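You operate a simulated robot arm through the tools that you are given. There is no shell and no other tool. Be economical: measure what you need, move in short steps, check, and stop when the job is done.

The job below is to be done with a simulated two-armed robot. You get a single attempt, and the scene is never put back.

JOB
Polish the dull patch off the brass pan.
Fine: dab the polishing block in the polish tin, hold the pan while you rub, put the block back and set the pan on the place mat. Set down upright: polishing block. What is to be rubbed or washed off counts as gone when no trace of it is left.

Only the result counts: the job must be done as asked and must still hold three seconds after the hand-in. Knocking over, shifting, dropping, spilling or breaking anything else fails it.

ROBOT AND FRAMES
Two 7-joint arms with two-finger parallel grippers on one trunk, on a base that drives. Base frame: it is fixed to the floor where the robot stands at the start and does not move with it; the origin is under the middle of the robot, x ahead of it, y to its left, z up; the surface under the hand at the start is at about z = 0.72. Readings come in m, rad, newtons and seconds.
The left shoulder is at the start at [0.06, 0.144, 0.926], the right one opposite. With the tool pointing down near the work surface each hand reaches from about 0.32 to 0.74 m from the robot's upright axis, wherever it stands, measured 20 degrees to its own side. Places, roughly: place mat [0.5, -0.1, 0.7]; polish tin [0.8, 0.4, 0.7]. Payload 1.57 kg a hand.
The tool frame of a hand sits at the grasp point between the pads (the TCP): z along the fingers, y along the line on which they close. The tips reach 0.03 m beyond it. Largest opening 0.11 m; finger width 0.024, thickness 0.012; the body of the gripper, 0.048 by 0.112 m, starts 0.078 m behind the TCP.
Orientation is that of the tool frame in the base frame, as [roll, pitch, yaw] about the fixed x, y, z axes, in that order (R = Rz(yaw) Ry(pitch) Rx(roll)). With the fingers straight down and closing along the base's y, the tool's x points along the base's -x, its y along +y and its z along -z.

CONTROLS
- The arms move only by the tool send_rows. It takes "left_rows", "right_rows" or both (then of equal length, played together; a hand with none holds still); each is a list of rows, each a list of 3 entries, a list of its own where there are three numbers: the shift along the base's x, y, z in mm, then the turn, a rotation vector about the base's x, y, z in rad, then the gripper command, from -1 (fully open) to 1 (shut), values between in proportion. In form: [[[tx, ty, tz], [ax, ay, az], gripper], ...]. A call has 1 to 20 rows; each row shifts and turns the commanded pose from where the row before left it. A row lasts 0.2 s, in which the tool goes at most 0.05 m and 0.15 rad; a call with a longer step from one row to the next is refused whole, and so is a gripper value outside its range. A pose out of reach is approached as far as the arm can. The call stops where the force on the tool passes 40 N (or 10 N more than at its start, if that is more) or the arm is blocked; 0.2 s more then pass. Each finger travels about 0.045 m/s and halts on what it meets, pressing with about 36 N; the grip force reading is that of the motor and also rises with nothing between the fingers. The clock runs only during rows and for 0.2 s after the last one: add rows that do not move to give the fingers time. It gives the time, the measured TCP pose, the force on the tool (base axes), the opening and the grip force at its end, in the units of the frame above (readings bear some noise), with the torque about the TCP (base axes, N m) and any sound that the robot's microphone picked up.
- Cameras (640 x 400 px; columns grow to the right, rows downward): "scene" is now at [0.049, 0.0177, 1.5506]; the picture's right is [0.20, -0.98, 0.00], its down [-0.74, -0.15, -0.66] and it looks along [0.64, 0.13, -0.75] (base axes); focal length 264 px, centre (320, 200). "left" rides on the left gripper at [0.07, -0.016, -0.141] in its tool frame; the picture's right is [0.23, 0.97, 0.00], its down [-0.85, 0.20, -0.48] and it looks along [-0.47, 0.11, 0.88] (tool axes); focal length 222 px, centre (320, 200). "right" rides on the right gripper at [0.07, 0.016, -0.141] in its tool frame; the picture's right is [-0.23, 0.97, 0.00], its down [-0.86, -0.20, -0.48] and it looks along [-0.47, -0.11, 0.88] (tool axes); focal length 222 px, centre (320, 200). There is no depth. A picture from a camera that has moved, and an enlarged one, comes with that camera's place and axes in the base frame and with its lens. The place of the scene camera against the robot may be out by one fixed shift of up to 0.025 m in any direction.
- get_image(camera): a new picture of that camera. It takes no simulated time.
- slide_trunk(by): slides the trunk up (or, below 0, down) by that many m; the arms and the scene camera ride with it, the base frame stays. It gives what a move gives, with no picture.
- base_move(legs): drives the robot by 1 to 6 legs, each [ahead, left, turn to the left] in m, m and rad, along the robot's own axes; the way and the turn of a leg run together, so that a leg with both is an arc; at most 1.5 m and 3.142 rad a leg. The arms and the cameras ride along, it lands a little off, and it stops where it bumps. It gives what a move gives.
- aim_head(pan, tilt): turns the head with the scene camera to pan (to the left, within 1.501 rad either way) and tilt (down, from -0.506 to 1.204), counted from straight ahead of the robot. It gives what a move gives.
- enlarge(camera, box): a new picture of the part [left, top, right, bottom] of that camera's present view, enlarged. It takes no simulated time.
- close_job(): hands the job in; it is judged then, once.

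Work in short steps. Places have to be worked out from the pictures, the camera data and where the tool is seen: move nearer, look again, correct. Check each grasp and each placing, and mend what went wrong. You have 120 turns and 88 pictures in all, those below and enlarged ones among them. Open the grippers and draw the arms clear of the work before you hand the job in, unless the task says otherwise; then end with one line.

The tools are called after "Call:" as name(argument=value, ...) on one line, values as JSON. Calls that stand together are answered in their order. send_rows: Moves the arms, as the interface text tells. Its arguments: {"type":"object","properties":{"left_rows":{"type":"array"},"right_rows":{"type":"array"}},"required":[]} The other tools are called the same way: slide_trunk (by) slides the trunk up or down; base_move (legs) drives the base; aim_head (pan, tilt) turns the head that bears the scene camera; get_image (camera) takes a picture; enlarge (camera, box) takes an enlarged picture of a part of a camera's view; close_job () hands the job in.

At the start:

```text
time: 0.0
left_ee_pos: [0.4931, 0.3977, 1.0477]
left_orientation: [3.141, 0.001, 3.142]
left_contact_force: [-0.7, -0.1, 0.1]
left_moment: [-0.01, 0.0, 0.0]
left_finger_gap: 0.11
left_gripper_force: 0.0
right_ee_pos: [0.461, -0.0344, 1.0151]
right_orientation: [-3.14, 0.001, -3.141]
right_contact_force: [-0.5, 0.1, 0.3]
right_moment: [0.0, -0.02, -0.01]
right_finger_gap: 0.11
right_gripper_force: 0.0
trunk travel left (down, up): [-0.525, 0.065]
robot x, y, heading: [0.001, -0.0004, -0.0]
head pan, tilt: [0.202, 0.853]
```

scene: 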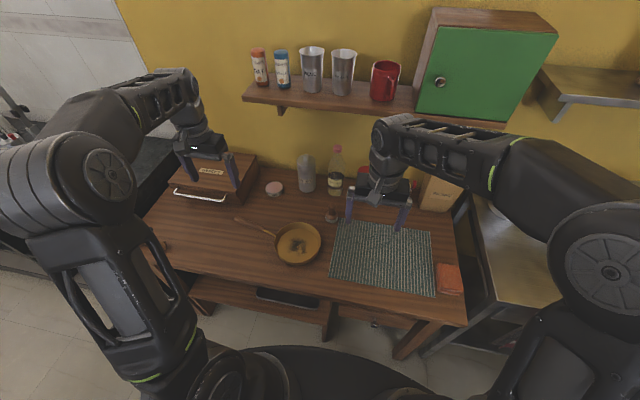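
right: 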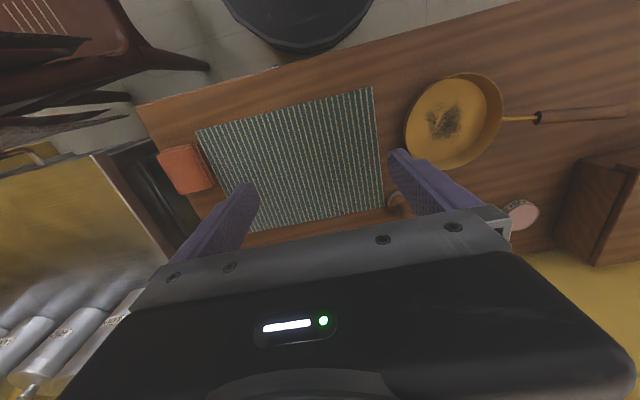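
left: 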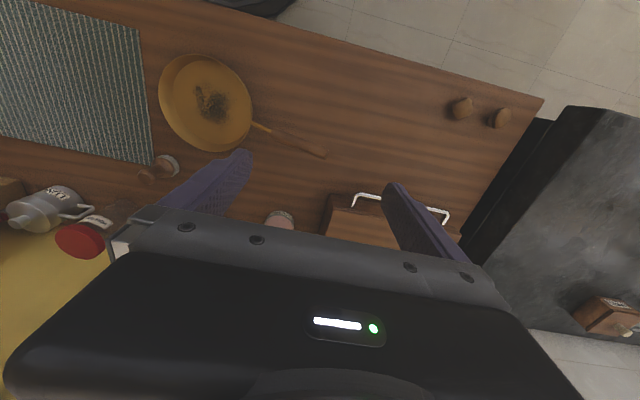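

The pan, mat, a round tin and a few candidates for the block are visible. I'll enlarge the relevant parts to tell them apart.

Call:
enlarge(camera="scene", box=[220, 140, 400, 280])

Call:
enlarge(camera="left", box=[100, 30, 360, 240])

Call:
enlarge(camera="right", box=[130, 50, 560, 260])

```text
2.86 times, centred on (310, 210) of scene
camera zoom: at [0.049, 0.0177, 1.5506], right [0.2, -0.98, 0.0], down [-0.74, -0.15, -0.66], along [0.64, 0.13, -0.75], focal length 753 px, centre (349, 171)
```

zoom: 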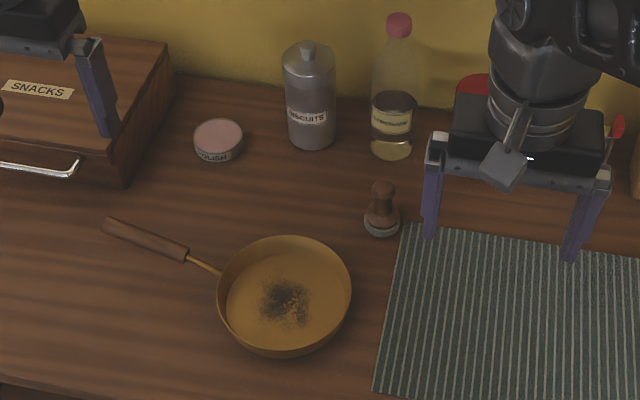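

```text
1.90 times, centred on (230, 135) of left
camera zoom: at [0.4228, 0.3824, 1.1881], right [-0.23, 0.97, 0.0], down [0.85, 0.2, 0.48], along [0.47, 0.11, -0.88], focal length 423 px, centre (491, 324)
```

zoom: 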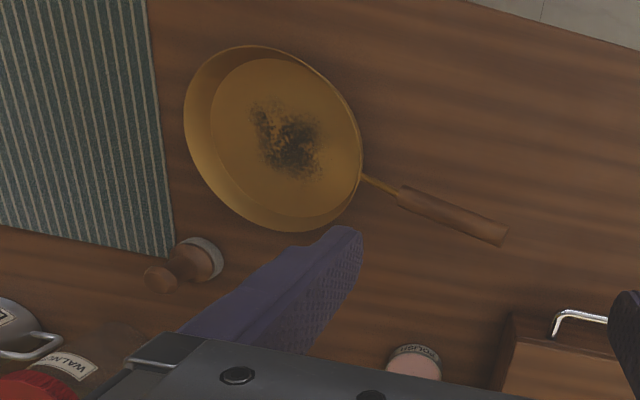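

```text
1.49 times, centred on (345, 155) of right
camera zoom: at [0.3903, -0.0189, 1.1574], right [0.23, 0.97, 0.0], down [0.86, -0.2, 0.48], along [0.47, -0.11, -0.88], focal length 331 px, centre (283, 267)
```

zoom: 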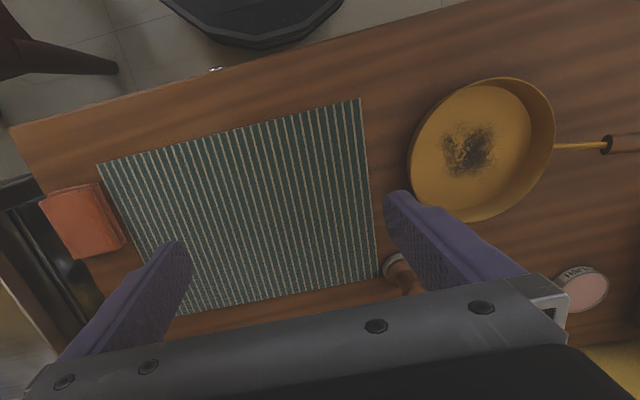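

The bishop-shaped wooden knob looks like the polishing block, at about (0.66, 0.10). The pink tin labelled POLISH is at about (0.74, 0.355), and the pan is at (0.51, 0.19) with its handle to the left. The tin is out of the right hand's reach, so I'll look down to check the free floor before driving.

Call:
aim_head(pan=0.2, tilt=1.2)

Call:
get_image(camera="scene")

```text
time: 0.8
left_ee_pos: [0.4924, 0.3987, 1.0465]
left_orientation: [3.14, 0.002, -3.141]
left_contact_force: [0.1, 0.1, -0.3]
left_moment: [-0.01, 0.03, 0.04]
left_finger_gap: 0.1102
left_gripper_force: 0.0
right_ee_pos: [0.4607, -0.0352, 1.0153]
right_orientation: [-3.141, 0.001, 3.141]
right_contact_force: [0.1, 0.2, 0.0]
right_moment: [-0.01, -0.01, 0.03]
right_finger_gap: 0.1099
right_gripper_force: 0.1
trunk travel left (down, up): [-0.525, 0.065]
robot x, y, heading: [0.0003, -0.0017, -0.002]
head pan, tilt: [0.201, 1.201]
```

```text
81 pictures are left
camera scene: at [0.0274, 0.0132, 1.5271], right [0.2, -0.98, 0.0], down [-0.91, -0.19, -0.36], along [0.36, 0.07, -0.93], focal length 264 px, centre (320, 200)
```

scene: 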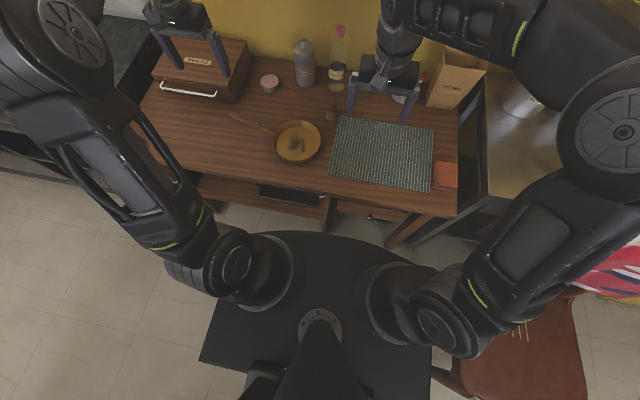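

There is a gap between the base and the table, and the left side is clear. I'll drive 0.3 m left and then 0.06 m ahead.

Call:
base_move(legs=[[0, 0.3, 0], [0.06, 0, 0]])

Call:
get_image(camera="scene")

Call:
get_image(camera="right")

```text
time: 3.4
left_ee_pos: [0.5565, 0.6956, 1.0453]
left_orientation: [3.141, -0.001, 3.137]
left_contact_force: [0.1, -0.4, -0.1]
left_moment: [-0.02, 0.01, 0.01]
left_finger_gap: 0.1099
left_gripper_force: 0.0
right_ee_pos: [0.5211, 0.2619, 1.0149]
right_orientation: [3.141, 0.0, 3.137]
right_contact_force: [0.7, -0.2, -0.4]
right_moment: [0.03, 0.04, -0.02]
right_finger_gap: 0.11
right_gripper_force: 0.1
trunk travel left (down, up): [-0.525, 0.065]
robot x, y, heading: [0.0583, 0.2936, -0.008]
head pan, tilt: [0.201, 1.201]
```

```text
80 pictures are left
camera scene: at [0.0902, 0.3126, 1.527], right [0.19, -0.98, 0.0], down [-0.91, -0.18, -0.36], along [0.35, 0.07, -0.93], focal length 264 px, centre (320, 200)
```

scene: 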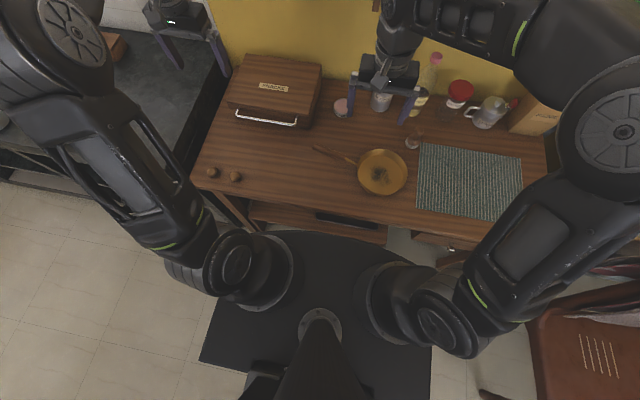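

```text
79 pictures are left
camera right: at [0.4524, 0.2788, 1.1568], right [0.23, 0.97, 0.0], down [0.85, -0.2, 0.48], along [0.46, -0.11, -0.88], focal length 222 px, centre (320, 200)
```

right: 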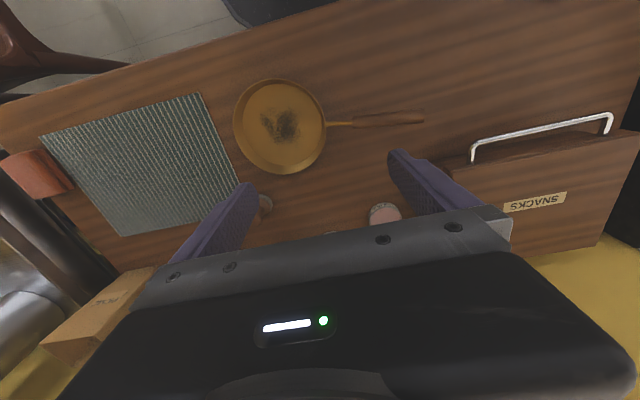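

I moved cleanly and the pan still works out at (0.51, 0.19). Next I bring the right hand near the block for a closer look.

Call:
send_rows(right_rows=[[[12, -32, -17], [0, 0, 0], -1], [[12, -32, -17], [0, 0, 0], -1], [[12, -32, -17], [0, 0, 0], -1], [[12, -32, -17], [0, 0, 0], -1], [[12, -32, -17], [0, 0, 0], -1]])

Call:
get_image(camera="right")

```text
time: 4.6
left_ee_pos: [0.5553, 0.6953, 1.0476]
left_orientation: [3.14, -0.002, 3.137]
left_contact_force: [-0.1, -0.1, 0.1]
left_moment: [0.03, 0.01, 0.0]
left_finger_gap: 0.1102
left_gripper_force: 0.0
right_ee_pos: [0.5817, 0.1015, 0.9297]
right_orientation: [3.142, 0.001, 3.136]
right_contact_force: [-0.5, 0.5, -0.7]
right_moment: [0.03, 0.0, 0.01]
right_finger_gap: 0.11
right_gripper_force: 0.1
trunk travel left (down, up): [-0.525, 0.065]
robot x, y, heading: [0.0601, 0.2985, -0.007]
head pan, tilt: [0.201, 1.201]
```

```text
78 pictures are left
camera right: at [0.5123, 0.1188, 1.072], right [0.23, 0.97, 0.0], down [0.85, -0.2, 0.48], along [0.47, -0.11, -0.88], focal length 222 px, centre (320, 200)
```

right: 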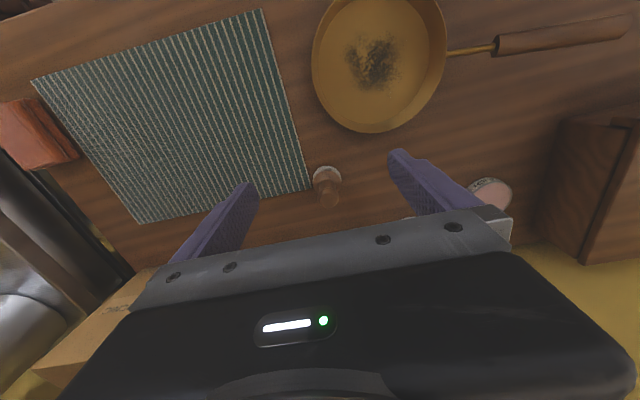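

The block is at about (0.657, 0.096) with its knob at about z 0.79. I centre the open fingers above it and look again before descending.

Call:
send_rows(right_rows=[[[25, -2, -10], [0, 0, 0], -1], [[25, -2, -20], [0, 0, 0], -1], [[25, -1, -30], [0, 0, 0], -1]])

Call:
get_image(camera="right")

Call:
enlarge(camera="scene", box=[340, 80, 480, 200])

```text
time: 5.4
left_ee_pos: [0.5563, 0.6949, 1.0456]
left_orientation: [3.141, 0.0, 3.135]
left_contact_force: [-0.4, 0.5, -0.5]
left_moment: [0.01, 0.06, 0.02]
left_finger_gap: 0.11
left_gripper_force: 0.1
right_ee_pos: [0.6575, 0.0969, 0.8692]
right_orientation: [3.14, -0.001, 3.137]
right_contact_force: [0.0, 0.1, 0.0]
right_moment: [-0.02, 0.02, -0.02]
right_finger_gap: 0.1101
right_gripper_force: 0.0
trunk travel left (down, up): [-0.525, 0.065]
robot x, y, heading: [0.0614, 0.301, -0.003]
head pan, tilt: [0.201, 1.201]
```

```text
77 pictures are left
camera right: at [0.5873, 0.1137, 1.0117], right [0.23, 0.97, 0.0], down [0.85, -0.2, 0.48], along [0.46, -0.11, -0.88], focal length 222 px, centre (320, 200)
```

right: 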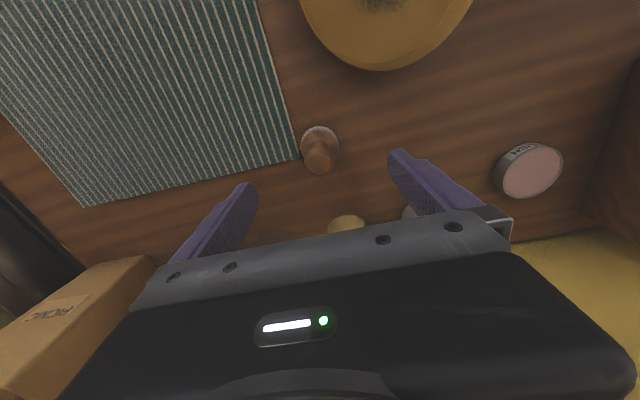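

```text
3.33 times, centred on (410, 140) of scene
camera zoom: at [0.0894, 0.3124, 1.5271], right [0.19, -0.98, 0.0], down [-0.91, -0.18, -0.36], along [0.35, 0.07, -0.93], focal length 879 px, centre (20, 400)
```

zoom: 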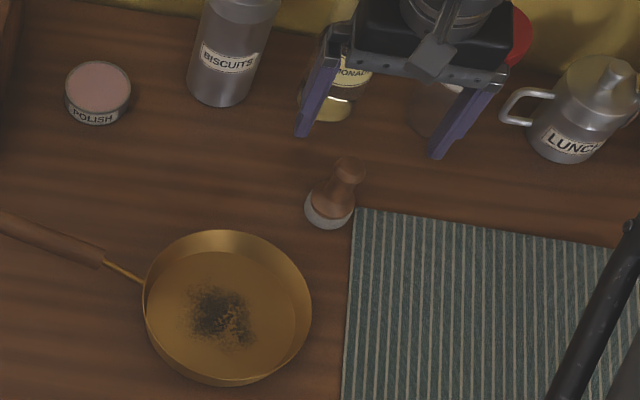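

The refined block position is (0.652, 0.097), with the knob around z 0.79–0.81. I descend to about z 0.787 and close on the knob.

Call:
send_rows(right_rows=[[[-3, 0, -25], [0, 0, 0], -1], [[-2, 0, -25], [0, 0, 0], -1], [[0, 0, -20], [0, 0, 0], -1], [[0, 0, -12], [0, 0, 0], -1]])

Call:
get_image(camera="right")

Call:
enlarge(camera="scene", box=[340, 80, 480, 200])

```text
time: 6.4
left_ee_pos: [0.5551, 0.6962, 1.0473]
left_orientation: [3.14, 0.0, 3.136]
left_contact_force: [0.6, 0.8, -0.3]
left_moment: [0.02, 0.02, 0.01]
left_finger_gap: 0.1099
left_gripper_force: 0.1
right_ee_pos: [0.65, 0.0962, 0.7888]
right_orientation: [3.141, 0.0, 3.136]
right_contact_force: [0.2, 0.0, -1.0]
right_moment: [0.02, 0.0, -0.02]
right_finger_gap: 0.1102
right_gripper_force: 0.1
trunk travel left (down, up): [-0.525, 0.065]
robot x, y, heading: [0.0578, 0.2983, -0.008]
head pan, tilt: [0.201, 1.201]
```

```text
75 pictures are left
camera right: at [0.5807, 0.114, 0.9308], right [0.23, 0.97, 0.0], down [0.85, -0.2, 0.48], along [0.47, -0.11, -0.88], focal length 222 px, centre (320, 200)
```

right: 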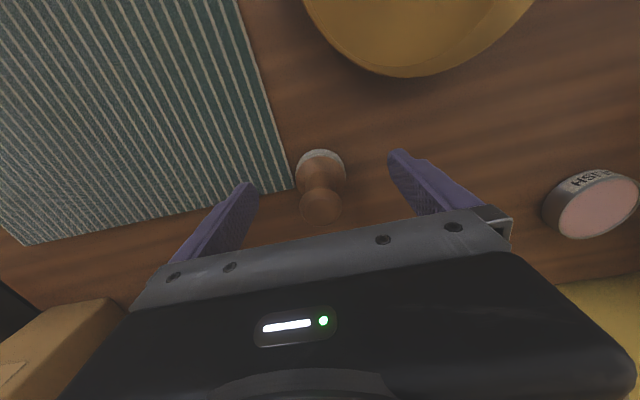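

```text
3.33 times, centred on (410, 140) of scene
camera zoom: at [0.0883, 0.3126, 1.5271], right [0.19, -0.98, 0.0], down [-0.91, -0.18, -0.36], along [0.36, 0.07, -0.93], focal length 879 px, centre (20, 400)
```

zoom: 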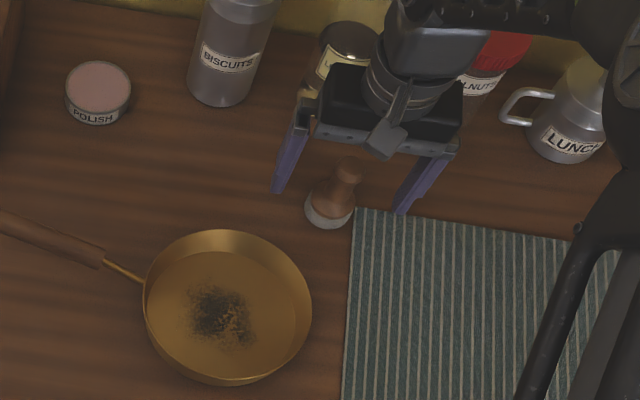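

The TCP is about 5 mm short in x. I shift forward 5 mm and close.

Call:
send_rows(right_rows=[[[5, 1, 0], [0, 0, 0], -1], [[0, 0, 0], [0, 0, 0], 0], [[0, 0, 0], [0, 0, 0], 1], [[0, 0, 0], [0, 0, 0], 1], [[0, 0, 0], [0, 0, 0], 1], [[0, 0, 0], [0, 0, 0], 1], [[0, 0, 0], [0, 0, 0], 1], [[0, 0, 0], [0, 0, 0], 1]])

Call:
get_image(camera="right")

```text
time: 8.2
left_ee_pos: [0.5554, 0.6958, 1.0452]
left_orientation: [3.141, 0.0, 3.136]
left_contact_force: [0.0, 0.1, 0.1]
left_moment: [0.03, -0.02, 0.0]
left_finger_gap: 0.1102
left_gripper_force: 0.1
right_ee_pos: [0.6561, 0.0985, 0.7897]
right_orientation: [3.141, 0.0, 3.135]
right_contact_force: [0.4, -0.9, 0.7]
right_moment: [0.03, 0.0, 0.0]
right_finger_gap: 0.0286
right_gripper_force: 34.2
trunk travel left (down, up): [-0.525, 0.065]
robot x, y, heading: [0.0615, 0.2977, -0.002]
head pan, tilt: [0.201, 1.201]
```

```text
73 pictures are left
camera right: at [0.5862, 0.1149, 0.9306], right [0.23, 0.97, 0.0], down [0.85, -0.2, 0.48], along [0.47, -0.11, -0.88], focal length 222 px, centre (320, 200)
```

right: 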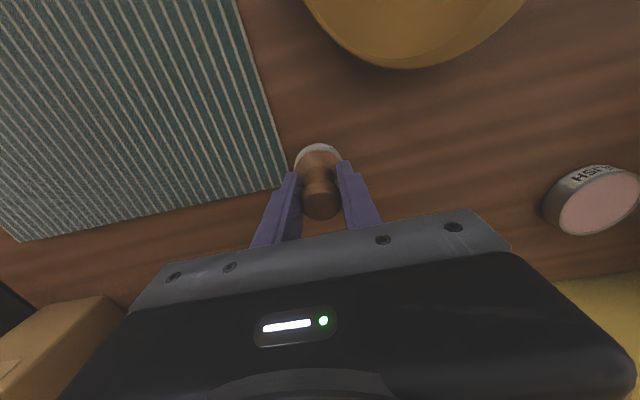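

The knob is held with a 0.0286 opening; its home TCP is (0.656, 0.098, 0.789). I lift it straight up and check.

Call:
send_rows(right_rows=[[[0, 0, 15], [0, 0, 0], 1], [[0, 0, 30], [0, 0, 0], 1], [[0, 0, 35], [0, 0, 0], 1]])

Call:
get_image(camera="right")

Call:
enlarge(camera="scene", box=[310, 50, 480, 200])

```text
time: 9.0
left_ee_pos: [0.5546, 0.6953, 1.0471]
left_orientation: [3.141, 0.001, 3.136]
left_contact_force: [-0.5, 1.2, -0.3]
left_moment: [-0.03, 0.01, -0.01]
left_finger_gap: 0.1099
left_gripper_force: 0.0
right_ee_pos: [0.6556, 0.0998, 0.8685]
right_orientation: [-3.141, -0.002, 3.138]
right_contact_force: [-0.7, 0.2, -0.4]
right_moment: [0.02, -0.03, -0.01]
right_finger_gap: 0.0284
right_gripper_force: 35.8
trunk travel left (down, up): [-0.525, 0.065]
robot x, y, heading: [0.0608, 0.2988, -0.005]
head pan, tilt: [0.201, 1.201]
```

```text
72 pictures are left
camera right: at [0.5872, 0.1167, 1.0097], right [0.23, 0.97, 0.0], down [0.85, -0.2, 0.48], along [0.46, -0.11, -0.88], focal length 222 px, centre (320, 200)
```

right: 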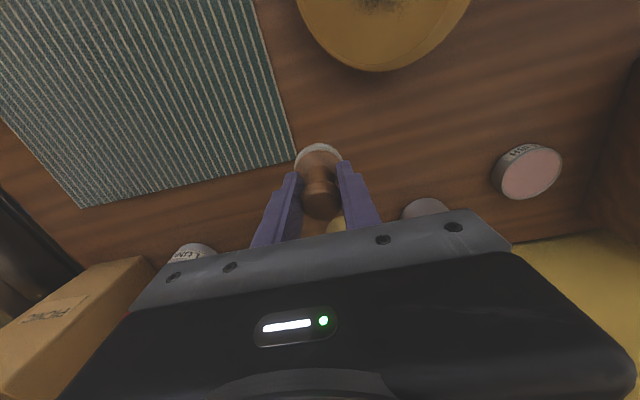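

```text
2.67 times, centred on (395, 125) of scene
camera zoom: at [0.0878, 0.3127, 1.527], right [0.19, -0.98, 0.0], down [-0.91, -0.18, -0.36], along [0.36, 0.07, -0.93], focal length 703 px, centre (120, 400)
```

zoom: 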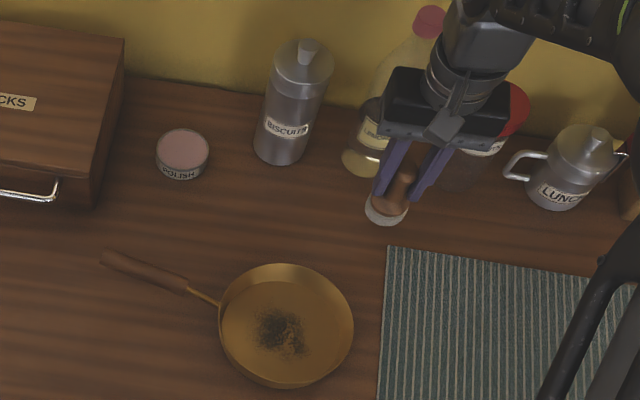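

The block is held upright and lifted clear. I carry it over the tin at about (0.745, 0.352), staying in front of the canister.

Call:
send_rows(right_rows=[[[6, 42, 0], [0, 0, 0], 1], [[6, 42, 0], [0, 0, 0], 1], [[8, 42, 0], [0, 0, 0], 1], [[15, 42, 0], [0, 0, 0], 1], [[20, 42, 0], [0, 0, 0], 1], [[25, 42, 0], [0, 0, 0], 1]])

Call:
get_image(camera="right")

Call:
enlarge(camera="scene", box=[280, 50, 450, 200])

```text
time: 10.6
left_ee_pos: [0.5467, 0.6692, 1.0558]
left_orientation: [3.135, 0.014, 3.11]
left_contact_force: [-0.7, -0.2, -0.1]
left_moment: [0.01, 0.01, 0.02]
left_finger_gap: 0.1101
left_gripper_force: 0.1
right_ee_pos: [0.6983, 0.2986, 0.8708]
right_orientation: [-3.142, -0.005, 3.112]
right_contact_force: [0.8, 1.1, -0.4]
right_moment: [-0.03, -0.04, 0.01]
right_finger_gap: 0.0284
right_gripper_force: 36.0
right hand out of reach, approached as far as the arm can: row 6
trunk travel left (down, up): [-0.525, 0.065]
robot x, y, heading: [0.0539, 0.2876, -0.032]
head pan, tilt: [0.201, 1.201]
stopped in row 6 (right hand): the arm was blocked; the commanded pose is now the measured one
```

```text
70 pictures are left
camera right: at [0.6299, 0.3171, 1.0125], right [0.25, 0.97, 0.0], down [0.85, -0.22, 0.47], along [0.46, -0.12, -0.88], focal length 222 px, centre (320, 200)
```

right: 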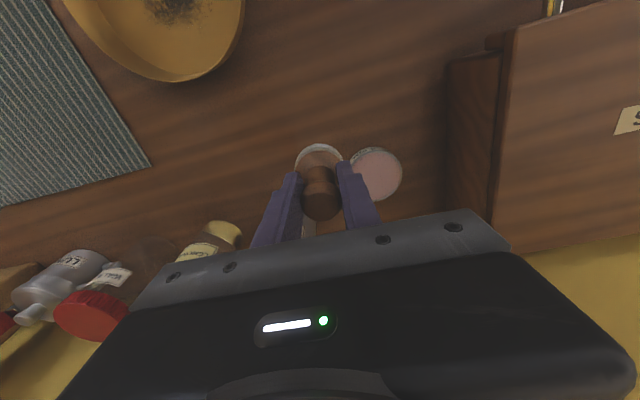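

```text
2.67 times, centred on (365, 125) of scene
camera zoom: at [0.0623, 0.2965, 1.5282], right [0.17, -0.99, 0.0], down [-0.91, -0.16, -0.38], along [0.37, 0.07, -0.93], focal length 703 px, centre (200, 400)
```

zoom: 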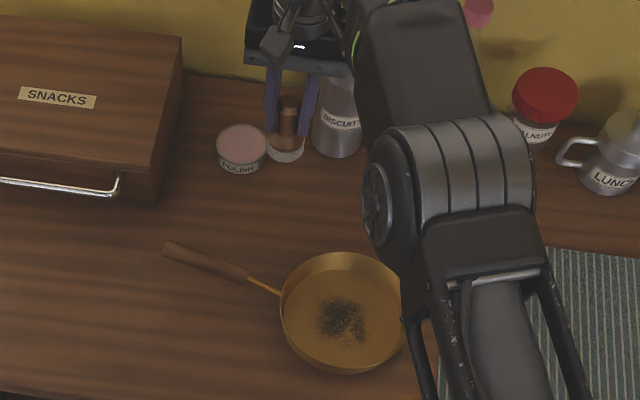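

The right arm ran out of reach just short of the tin and its reaction nudged the base slightly. Nothing else moved. I draw the hand back, then bring the base further left and a touch ahead.

Call:
send_rows(right_rows=[[[-20, -35, 5], [0, 0, 0], 1], [[-20, -35, 10], [0, 0, 0], 1], [[-20, -35, 10], [0, 0, 0], 1], [[-10, -35, 0], [0, 0, 0], 1]])

Call:
base_move(legs=[[0, 0.18, 0.03], [0.025, 0, 0]])

Call:
get_image(camera="scene")

```text
time: 11.6
left_ee_pos: [0.5594, 0.6753, 1.0464]
left_orientation: [3.142, 0.001, 3.115]
left_contact_force: [0.6, 0.0, 0.1]
left_moment: [0.03, 0.0, -0.01]
left_finger_gap: 0.11
left_gripper_force: 0.1
right_ee_pos: [0.6405, 0.1644, 0.8859]
right_orientation: [-3.137, -0.019, 3.119]
right_contact_force: [-0.3, -0.4, -0.1]
right_moment: [-0.01, 0.02, 0.0]
right_finger_gap: 0.0283
right_gripper_force: 36.3
trunk travel left (down, up): [-0.525, 0.065]
robot x, y, heading: [0.0591, 0.2863, -0.027]
head pan, tilt: [0.201, 1.201]
```

```text
time: 13.6
left_ee_pos: [0.577, 0.8698, 1.0459]
left_orientation: [3.141, -0.002, -3.14]
left_contact_force: [-0.5, -0.2, 0.6]
left_moment: [-0.03, 0.06, 0.01]
left_finger_gap: 0.1101
left_gripper_force: 0.1
right_ee_pos: [0.6743, 0.3598, 0.8838]
right_orientation: [-3.133, -0.023, -3.137]
right_contact_force: [0.6, 0.7, -0.2]
right_moment: [0.0, 0.06, 0.01]
right_finger_gap: 0.0283
right_gripper_force: 35.7
trunk travel left (down, up): [-0.525, 0.065]
robot x, y, heading: [0.084, 0.4703, 0.003]
head pan, tilt: [0.201, 1.201]
```

```text
68 pictures are left
camera scene: at [0.114, 0.4835, 1.527], right [0.2, -0.98, 0.0], down [-0.91, -0.19, -0.36], along [0.35, 0.07, -0.93], focal length 264 px, centre (320, 200)
```

scene: 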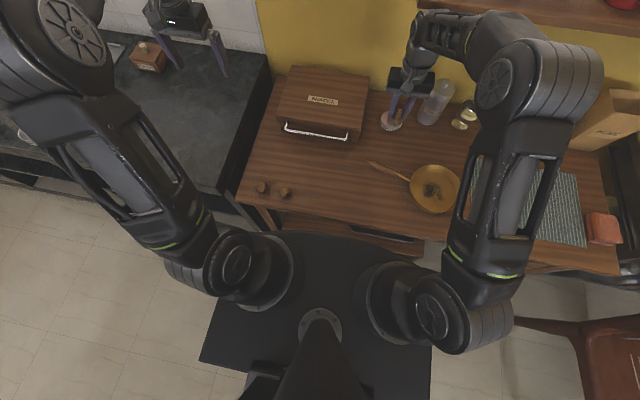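

The base is at (0.084, 0.470). The hand is now just in front of the tin, so I straighten the small tilt and look.

Call:
send_rows(right_rows=[[[20, 0, -5], [0.008, -0.023, 0], 1], [[20, 0, -5], [0, 0, 0], 1]])

Call:
get_image(camera="right")

Call:
enlarge(camera="scene", box=[340, 50, 510, 200])

```text
time: 14.2
left_ee_pos: [0.5636, 0.8676, 1.0512]
left_orientation: [-3.14, 0.01, 3.141]
left_contact_force: [-0.4, -0.6, -0.2]
left_moment: [-0.04, 0.02, -0.03]
left_finger_gap: 0.11
left_gripper_force: 0.1
right_ee_pos: [0.6987, 0.3584, 0.8784]
right_orientation: [3.139, 0.006, -3.136]
right_contact_force: [0.3, 0.2, -0.5]
right_moment: [-0.01, 0.03, -0.03]
right_finger_gap: 0.0282
right_gripper_force: 35.5
trunk travel left (down, up): [-0.525, 0.065]
robot x, y, heading: [0.0841, 0.47, -0.001]
head pan, tilt: [0.201, 1.201]
```

```text
67 pictures are left
camera right: at [0.6273, 0.3756, 1.02], right [0.22, 0.98, 0.0], down [0.85, -0.19, 0.48], along [0.47, -0.1, -0.88], focal length 222 px, centre (320, 200)
```

right: 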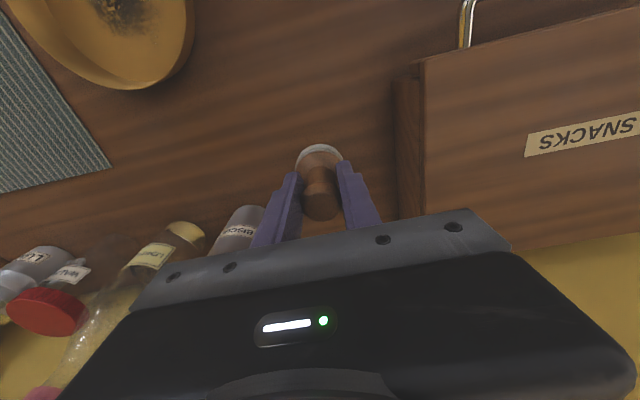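

```text
2.67 times, centred on (425, 125) of scene
camera zoom: at [0.0943, 0.4823, 1.527], right [0.2, -0.98, 0.0], down [-0.91, -0.19, -0.37], along [0.36, 0.07, -0.93], focal length 703 px, centre (40, 400)
```

zoom: 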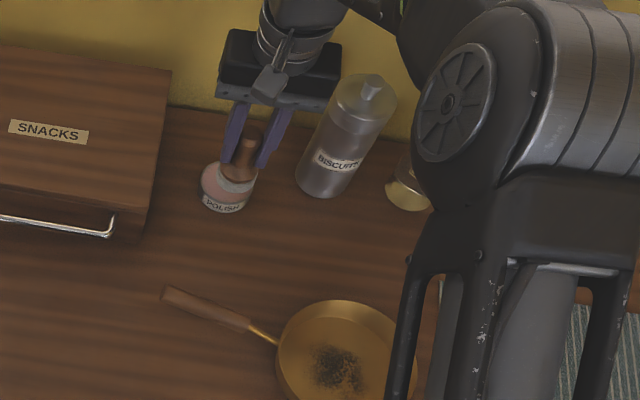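

The tin lies directly ahead of the block at about (0.745, 0.355). I move over it, lower partway, and check from the scene camera.

Call:
send_rows(right_rows=[[[16, -1, 0], [0, 0, 0], 1], [[16, -1, 0], [0, 0, 0], 1], [[14, -1, -10], [0, 0, 0], 1], [[0, 0, -20], [0, 0, 0], 1]])

Call:
enlarge(camera="scene", box=[380, 70, 470, 150])

Call:
get_image(camera="right")

```text
time: 15.2
left_ee_pos: [0.6304, 0.8769, 1.0017]
left_orientation: [-3.134, -0.064, -3.14]
left_contact_force: [2.2, -0.9, -1.2]
left_moment: [-0.02, 0.25, 0.0]
left_finger_gap: 0.1101
left_gripper_force: 0.0
right_ee_pos: [0.7456, 0.3605, 0.7725]
right_orientation: [-3.135, -0.167, -3.127]
right_contact_force: [1.2, 6.7, 1.2]
right_moment: [-0.55, 0.2, 0.06]
right_finger_gap: 0.0002
right_gripper_force: 21.8
trunk travel left (down, up): [-0.525, 0.065]
robot x, y, heading: [0.0797, 0.4764, 0.007]
head pan, tilt: [0.201, 1.201]
stopped in row 4 (right hand): the arm was blocked; the commanded pose is now the measured one
```

```text
5.00 times, centred on (425, 110) of scene
camera zoom: at [0.1278, 0.495, 1.5285], right [0.2, -0.98, 0.0], down [-0.92, -0.19, -0.35], along [0.34, 0.07, -0.94], focal length 1318 px, centre (-205, 650)
```

zoom: 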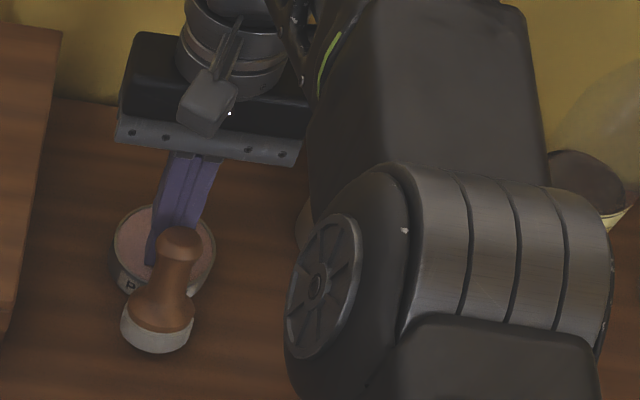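

```text
64 pictures are left
camera right: at [0.7005, 0.3773, 0.9242], right [0.21, 0.98, -0.05], down [0.93, -0.18, 0.33], along [0.32, -0.11, -0.94], focal length 222 px, centre (320, 200)
```

right: 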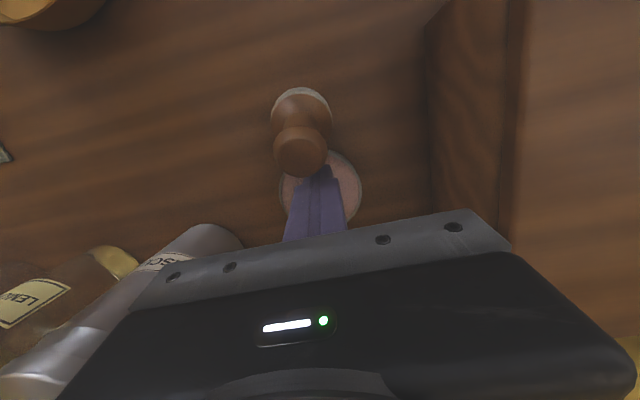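

Something went wrong: the hand dropped below its command, the block slipped out, and the robot was pushed. I'll look up at the wall shelf and the arm before any further motion.

Call:
aim_head(pan=-0.3, tilt=0.6)

Call:
get_image(camera="scene")

Call:
get_image(camera="left")

```text
time: 16.2
left_ee_pos: [0.598, 0.8736, 1.0267]
left_orientation: [-3.139, -0.026, -3.137]
left_contact_force: [0.7, -0.4, 0.3]
left_moment: [0.0, 0.01, 0.02]
left_finger_gap: 0.1101
left_gripper_force: 0.1
right_ee_pos: [0.7376, 0.3554, 0.8026]
right_orientation: [-3.134, -0.11, -3.128]
right_contact_force: [0.3, 0.5, 0.9]
right_moment: [0.04, -0.04, 0.0]
right_finger_gap: 0.0
right_gripper_force: 21.5
trunk travel left (down, up): [-0.525, 0.065]
robot x, y, heading: [0.0777, 0.475, 0.003]
head pan, tilt: [-0.3, 0.6]
```

```text
63 pictures are left
camera scene: at [0.1346, 0.4494, 1.5716], right [-0.29, -0.96, 0.0], down [-0.54, 0.16, -0.82], along [0.79, -0.24, -0.57], focal length 264 px, centre (320, 200)
```

scene: 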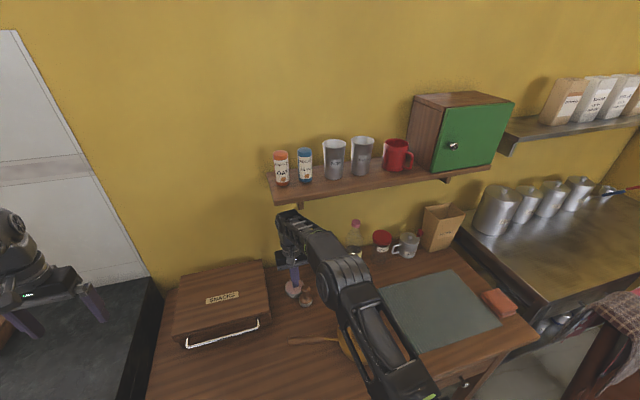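

```text
62 pictures are left
camera left: at [0.5311, 0.8574, 1.17], right [-0.23, 0.97, 0.0], down [0.86, 0.21, 0.46], along [0.44, 0.11, -0.89], focal length 222 px, centre (320, 200)
```

left: 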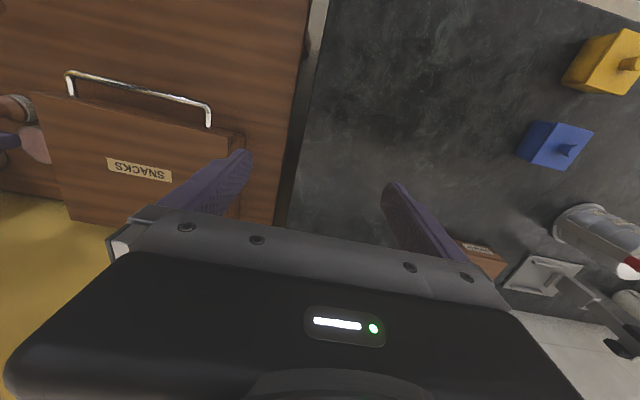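

All shelf items still stand. I triangulate the wall shelf's front edge at about x 0.75, z 1.15, so the wrist bumped it. From here on I must keep the tool leaning back, with the wrist toward the robot. First I check how the block stands.

Call:
get_image(camera="right")

Call:
enlarge(camera="scene", box=[240, 170, 360, 330])

```text
61 pictures are left
camera right: at [0.6833, 0.3722, 0.9505], right [0.21, 0.98, -0.03], down [0.91, -0.18, 0.38], along [0.37, -0.11, -0.92], focal length 222 px, centre (320, 200)
```

right: 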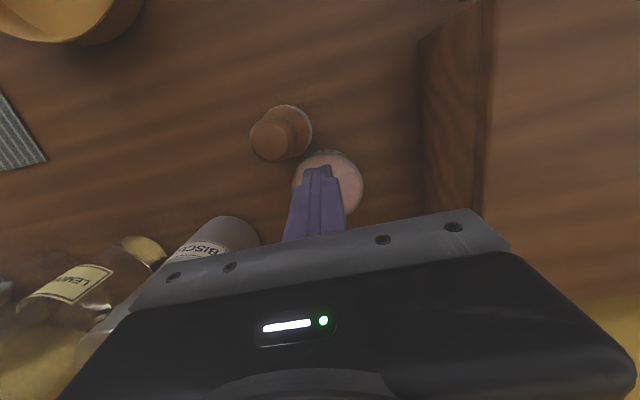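

```text
2.50 times, centred on (300, 250) of scene
camera zoom: at [0.1346, 0.4494, 1.5716], right [-0.29, -0.96, 0.0], down [-0.54, 0.16, -0.82], along [0.79, -0.24, -0.57], focal length 659 px, centre (370, 75)
```

zoom: 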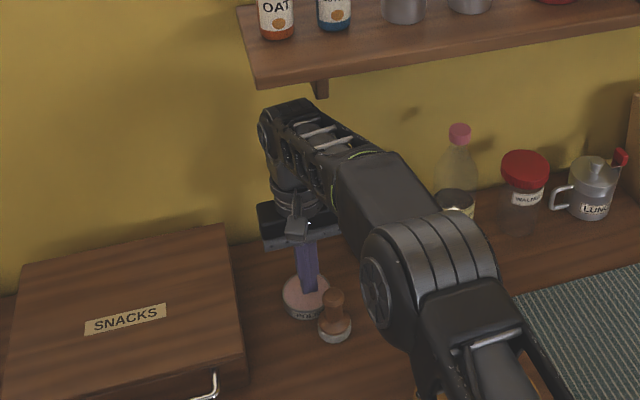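

The block stands upright on the table at about (0.692, 0.331), the tin is unmoved, and the wrist sits under the shelf. I back out low: slightly left to clear the block, leaning the wrist toward the robot and withdrawing.

Call:
send_rows(right_rows=[[[0, 15, 12], [0, -0.13, 0], 1], [[-5, 15, 5], [0, -0.14, 0], 1], [[-20, 5, 0], [0, -0.14, 0], 1], [[-30, 5, 5], [0, -0.14, 0], 1]])

Call:
get_image(camera="right")

Call:
get_image(camera="scene")

```text
time: 17.2
left_ee_pos: [0.5971, 0.8745, 1.0266]
left_orientation: [-3.138, -0.022, -3.136]
left_contact_force: [0.0, -0.1, 0.2]
left_moment: [-0.04, -0.04, 0.02]
left_finger_gap: 0.1098
left_gripper_force: 0.0
right_ee_pos: [0.6821, 0.3963, 0.8249]
right_orientation: [-3.125, 0.441, -3.127]
right_contact_force: [-0.1, -0.2, -0.3]
right_moment: [0.0, -0.04, -0.01]
right_finger_gap: 0.0
right_gripper_force: 21.1
trunk travel left (down, up): [-0.525, 0.065]
robot x, y, heading: [0.0784, 0.4776, 0.004]
head pan, tilt: [-0.3, 0.6]
```

```text
59 pictures are left
camera right: at [0.5589, 0.4135, 0.9224], right [0.2, 0.98, 0.08], down [0.57, -0.18, 0.8], along [0.8, -0.11, -0.59], focal length 222 px, centre (320, 200)
```

right: 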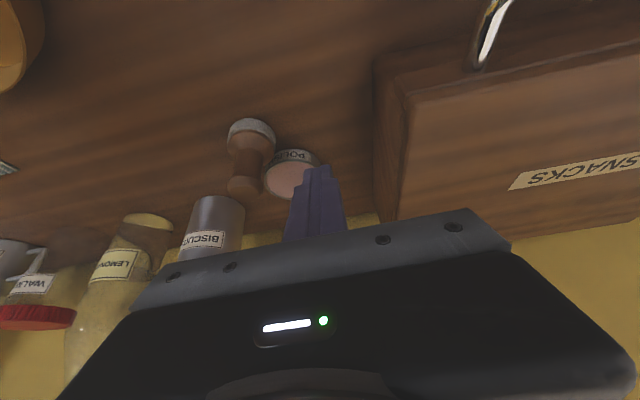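

```text
58 pictures are left
camera scene: at [0.1342, 0.4504, 1.5717], right [-0.29, -0.96, 0.0], down [-0.54, 0.16, -0.83], along [0.79, -0.24, -0.56], focal length 264 px, centre (320, 200)
```

scene: 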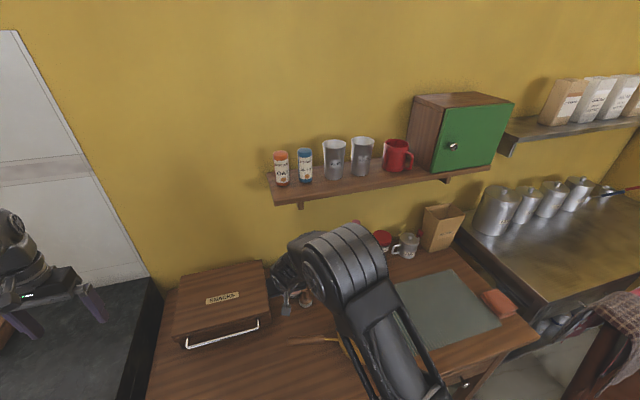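

The hand is clear and tilted 25° back, and the block is at about (0.687, 0.334). I rise, open, and line up with the block, keeping this lean.

Call:
send_rows(right_rows=[[[-20, 0, 25], [0, 0, 0], 1], [[-20, 0, 30], [0, 0, 0], 1], [[0, -31, 0], [0, 0, 0], 0], [[0, -31, 0], [0, 0, 0], -1], [[0, 0, 0], [0, 0, 0], -1], [[0, 0, 0], [0, 0, 0], -1], [[0, 0, 0], [0, 0, 0], -1]])

Call:
get_image(camera="right")

```text
time: 18.8
left_ee_pos: [0.5969, 0.8738, 1.027]
left_orientation: [-3.137, -0.024, -3.136]
left_contact_force: [1.0, 0.9, 0.2]
left_moment: [-0.01, -0.05, 0.02]
left_finger_gap: 0.11
left_gripper_force: 0.0
right_ee_pos: [0.6438, 0.3338, 0.8808]
right_orientation: [-3.126, 0.439, -3.127]
right_contact_force: [0.8, 0.5, 0.8]
right_moment: [0.02, -0.01, -0.03]
right_finger_gap: 0.102
right_gripper_force: 0.0
trunk travel left (down, up): [-0.525, 0.065]
robot x, y, heading: [0.0794, 0.4739, 0.004]
head pan, tilt: [-0.3, 0.6]
```

```text
57 pictures are left
camera right: at [0.5203, 0.3513, 0.9781], right [0.2, 0.98, 0.08], down [0.57, -0.18, 0.8], along [0.8, -0.11, -0.6], focal length 222 px, centre (320, 200)
```

right: 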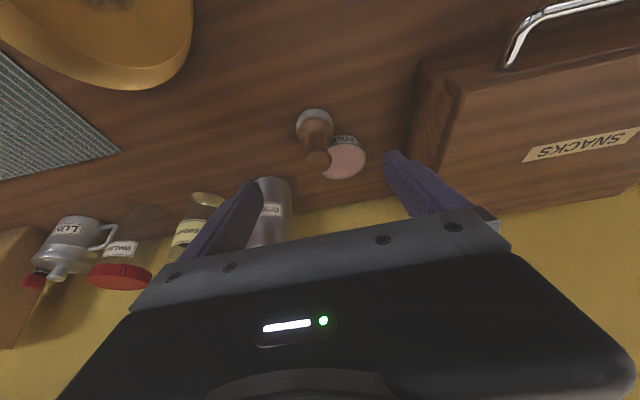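

The block is at (0.684, 0.332). I descend so the knob sits between the pads and close.

Call:
send_rows(right_rows=[[[10, 0, -22], [0, 0, 0], -1], [[10, -1, -22], [0, 0, 0], -1], [[10, 0, -22], [0, 0, 0], -1], [[10, 0, -22], [0, 0, 0], -1]])

Call:
get_image(camera="right")

```text
time: 19.8
left_ee_pos: [0.5979, 0.8736, 1.0269]
left_orientation: [-3.138, -0.026, -3.136]
left_contact_force: [0.2, 0.6, 0.8]
left_moment: [0.0, 0.01, 0.02]
left_finger_gap: 0.1099
left_gripper_force: 0.1
right_ee_pos: [0.6815, 0.3337, 0.7907]
right_orientation: [-3.127, 0.44, -3.125]
right_contact_force: [-0.1, -0.9, 0.4]
right_moment: [-0.02, 0.02, -0.01]
right_finger_gap: 0.11
right_gripper_force: 0.0
trunk travel left (down, up): [-0.525, 0.065]
robot x, y, heading: [0.081, 0.4766, 0.013]
head pan, tilt: [-0.3, 0.6]
```

```text
56 pictures are left
camera right: at [0.5585, 0.349, 0.8887], right [0.2, 0.98, 0.08], down [0.57, -0.18, 0.8], along [0.8, -0.11, -0.6], focal length 222 px, centre (320, 200)
```

right: 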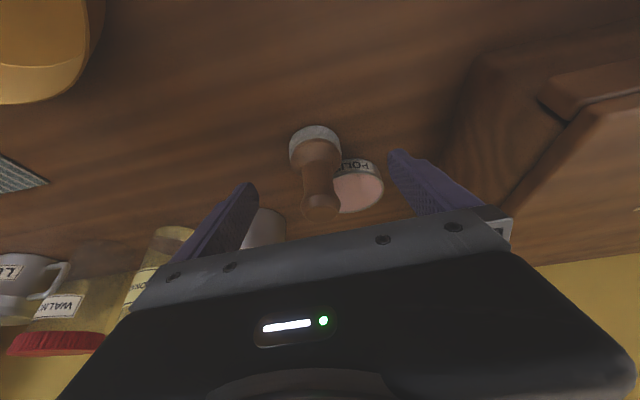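

The knob is centred between the fingers, so I close.

Call:
send_rows(right_rows=[[[0, 0, 0], [0, 0, 0], 0], [[0, 0, 0], [0, 0, 0], 1], [[0, 0, 0], [0, 0, 0], 1], [[0, 0, 0], [0, 0, 0], 1], [[0, 0, 0], [0, 0, 0], 1], [[0, 0, 0], [0, 0, 0], 1], [[0, 0, 0], [0, 0, 0], 1]])

Call:
get_image(camera="right")

```text
time: 21.4
left_ee_pos: [0.5979, 0.8735, 1.0267]
left_orientation: [-3.138, -0.025, -3.135]
left_contact_force: [0.2, 0.6, 0.4]
left_moment: [0.02, 0.0, 0.02]
left_finger_gap: 0.1098
left_gripper_force: 0.0
right_ee_pos: [0.6809, 0.3342, 0.7903]
right_orientation: [-3.126, 0.439, -3.127]
right_contact_force: [-0.1, -0.4, 0.1]
right_moment: [0.06, -0.01, 0.02]
right_finger_gap: 0.0271
right_gripper_force: 33.0
trunk travel left (down, up): [-0.525, 0.065]
robot x, y, heading: [0.0798, 0.4734, 0.003]
head pan, tilt: [-0.3, 0.6]
```

```text
55 pictures are left
camera right: at [0.5581, 0.3493, 0.8893], right [0.2, 0.98, 0.08], down [0.57, -0.18, 0.8], along [0.8, -0.11, -0.59], focal length 222 px, centre (320, 200)
```

right: 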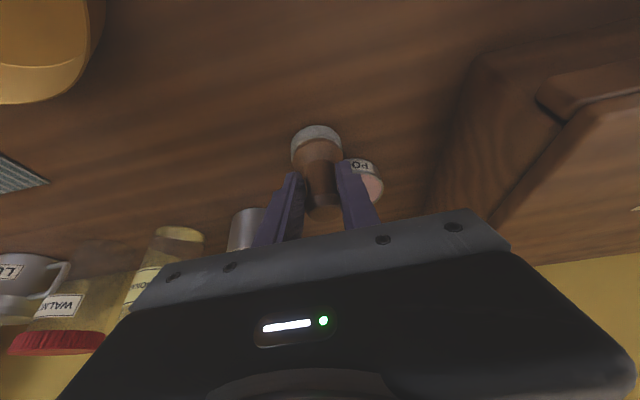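

Held with a 0.027 opening. I lift 50 mm, keeping the lean, and move over the tin.

Call:
send_rows(right_rows=[[[0, 0, 20], [0, 0, 0], 1], [[0, 0, 30], [0, 0, 0], 1], [[23, 8, 0], [0, 0, 0], 1], [[23, 8, 0], [0, 0, 0], 1], [[22, 7, 0], [0, 0, 0], 1], [[0, 0, 0], [0, 0, 0], 1]])

Call:
get_image(camera="right")

Call:
get_image(camera="scene")

```text
time: 22.8
left_ee_pos: [0.5972, 0.8726, 1.0257]
left_orientation: [-3.139, -0.024, -3.136]
left_contact_force: [0.3, 0.4, 0.8]
left_moment: [-0.01, 0.0, 0.02]
left_finger_gap: 0.1099
left_gripper_force: 0.1
right_ee_pos: [0.7495, 0.3549, 0.8405]
right_orientation: [-3.126, 0.439, -3.126]
right_contact_force: [0.1, -0.2, -1.0]
right_moment: [-0.03, 0.0, 0.01]
right_finger_gap: 0.0272
right_gripper_force: 35.7
trunk travel left (down, up): [-0.525, 0.065]
robot x, y, heading: [0.0796, 0.4717, 0.012]
head pan, tilt: [-0.3, 0.6]
```

```text
54 pictures are left
camera right: at [0.6258, 0.3721, 0.9393], right [0.2, 0.98, 0.08], down [0.57, -0.18, 0.8], along [0.8, -0.11, -0.6], focal length 222 px, centre (320, 200)
```

right: 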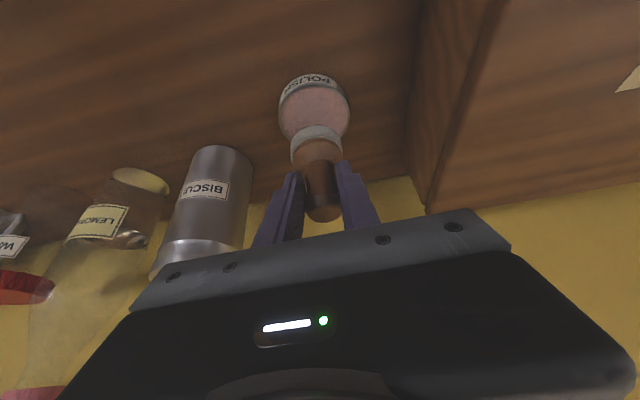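

```text
53 pictures are left
camera scene: at [0.135, 0.4494, 1.5717], right [-0.29, -0.96, 0.0], down [-0.54, 0.16, -0.83], along [0.79, -0.24, -0.56], focal length 264 px, centre (320, 200)
```

scene: 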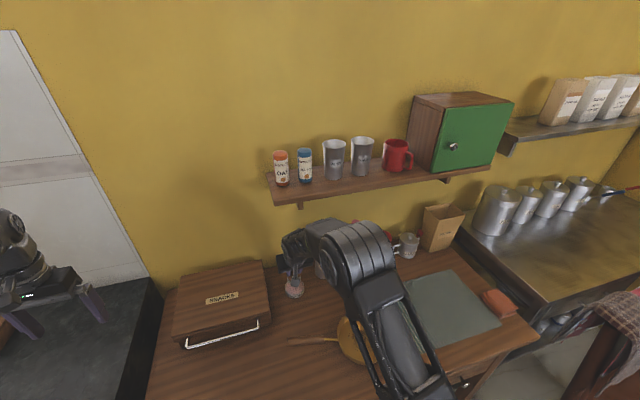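

The tin is clear in view, centred at about (0.744, 0.358). I correct by (−6, +4) mm and lower toward the polish in small steps.

Call:
send_rows(right_rows=[[[-6, 4, 0], [0, 0, 0], 1], [[0, 0, -8], [0, 0, 0], 1], [[0, 0, -8], [0, 0, 0], 1], [[0, 0, -4], [0, 0, 0], 1], [[0, 0, 0], [0, 0, 0], 1]])

Call:
enlarge(camera="right", box=[240, 70, 400, 230])

```text
time: 24.0
left_ee_pos: [0.5973, 0.8736, 1.0274]
left_orientation: [-3.137, -0.024, -3.137]
left_contact_force: [0.4, 0.8, -0.6]
left_moment: [0.02, -0.03, 0.0]
left_finger_gap: 0.1102
left_gripper_force: 0.0
right_ee_pos: [0.744, 0.3603, 0.8202]
right_orientation: [-3.127, 0.439, -3.126]
right_contact_force: [-0.3, -0.2, -1.4]
right_moment: [-0.02, 0.0, 0.0]
right_finger_gap: 0.027
right_gripper_force: 35.8
trunk travel left (down, up): [-0.525, 0.065]
robot x, y, heading: [0.0794, 0.4719, 0.001]
head pan, tilt: [-0.3, 0.6]
```

```text
2.50 times, centred on (320, 150) of right
camera zoom: at [0.6211, 0.3768, 0.9186], right [0.2, 0.98, 0.08], down [0.57, -0.18, 0.8], along [0.8, -0.11, -0.6], focal length 555 px, centre (320, 325)
```

zoom: 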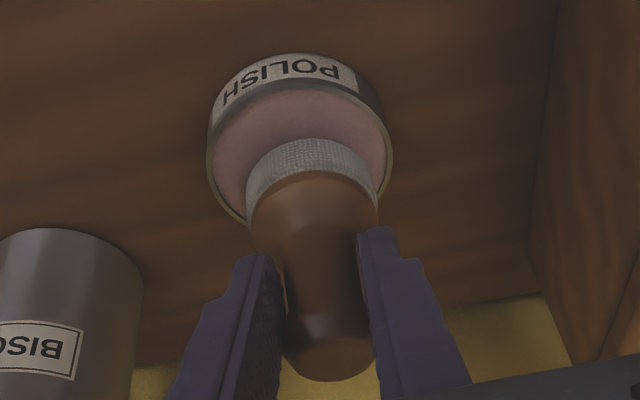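

The block is nearly centred, about 3 mm too far left. I shift and lower gently until I feel contact.

Call:
send_rows(right_rows=[[[0, -3, 0], [0, 0, 0], 1], [[0, 0, -3], [0, 0, 0], 1], [[0, 0, -3], [0, 0, 0], 1], [[0, 0, -2], [0, 0, 0], 1], [[0, 0, 0], [0, 0, 0], 1]])

Call:
enlarge(camera="right", box=[240, 70, 400, 230])

```text
time: 25.2
left_ee_pos: [0.5976, 0.8728, 1.0265]
left_orientation: [-3.139, -0.025, -3.137]
left_contact_force: [0.5, -0.4, 0.0]
left_moment: [-0.02, -0.03, 0.0]
left_finger_gap: 0.11
left_gripper_force: 0.0
right_ee_pos: [0.7451, 0.357, 0.8116]
right_orientation: [-3.126, 0.439, -3.127]
right_contact_force: [-0.4, 0.0, -0.5]
right_moment: [-0.01, -0.02, -0.01]
right_finger_gap: 0.027
right_gripper_force: 35.8
trunk travel left (down, up): [-0.525, 0.065]
robot x, y, heading: [0.0785, 0.4757, 0.006]
head pan, tilt: [-0.3, 0.6]
```

```text
2.50 times, centred on (320, 150) of right
camera zoom: at [0.6216, 0.3743, 0.9107], right [0.2, 0.98, 0.08], down [0.57, -0.18, 0.8], along [0.8, -0.11, -0.6], focal length 555 px, centre (320, 325)
```

zoom: 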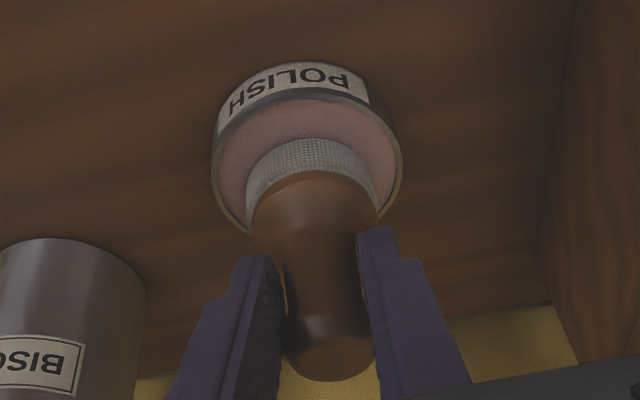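

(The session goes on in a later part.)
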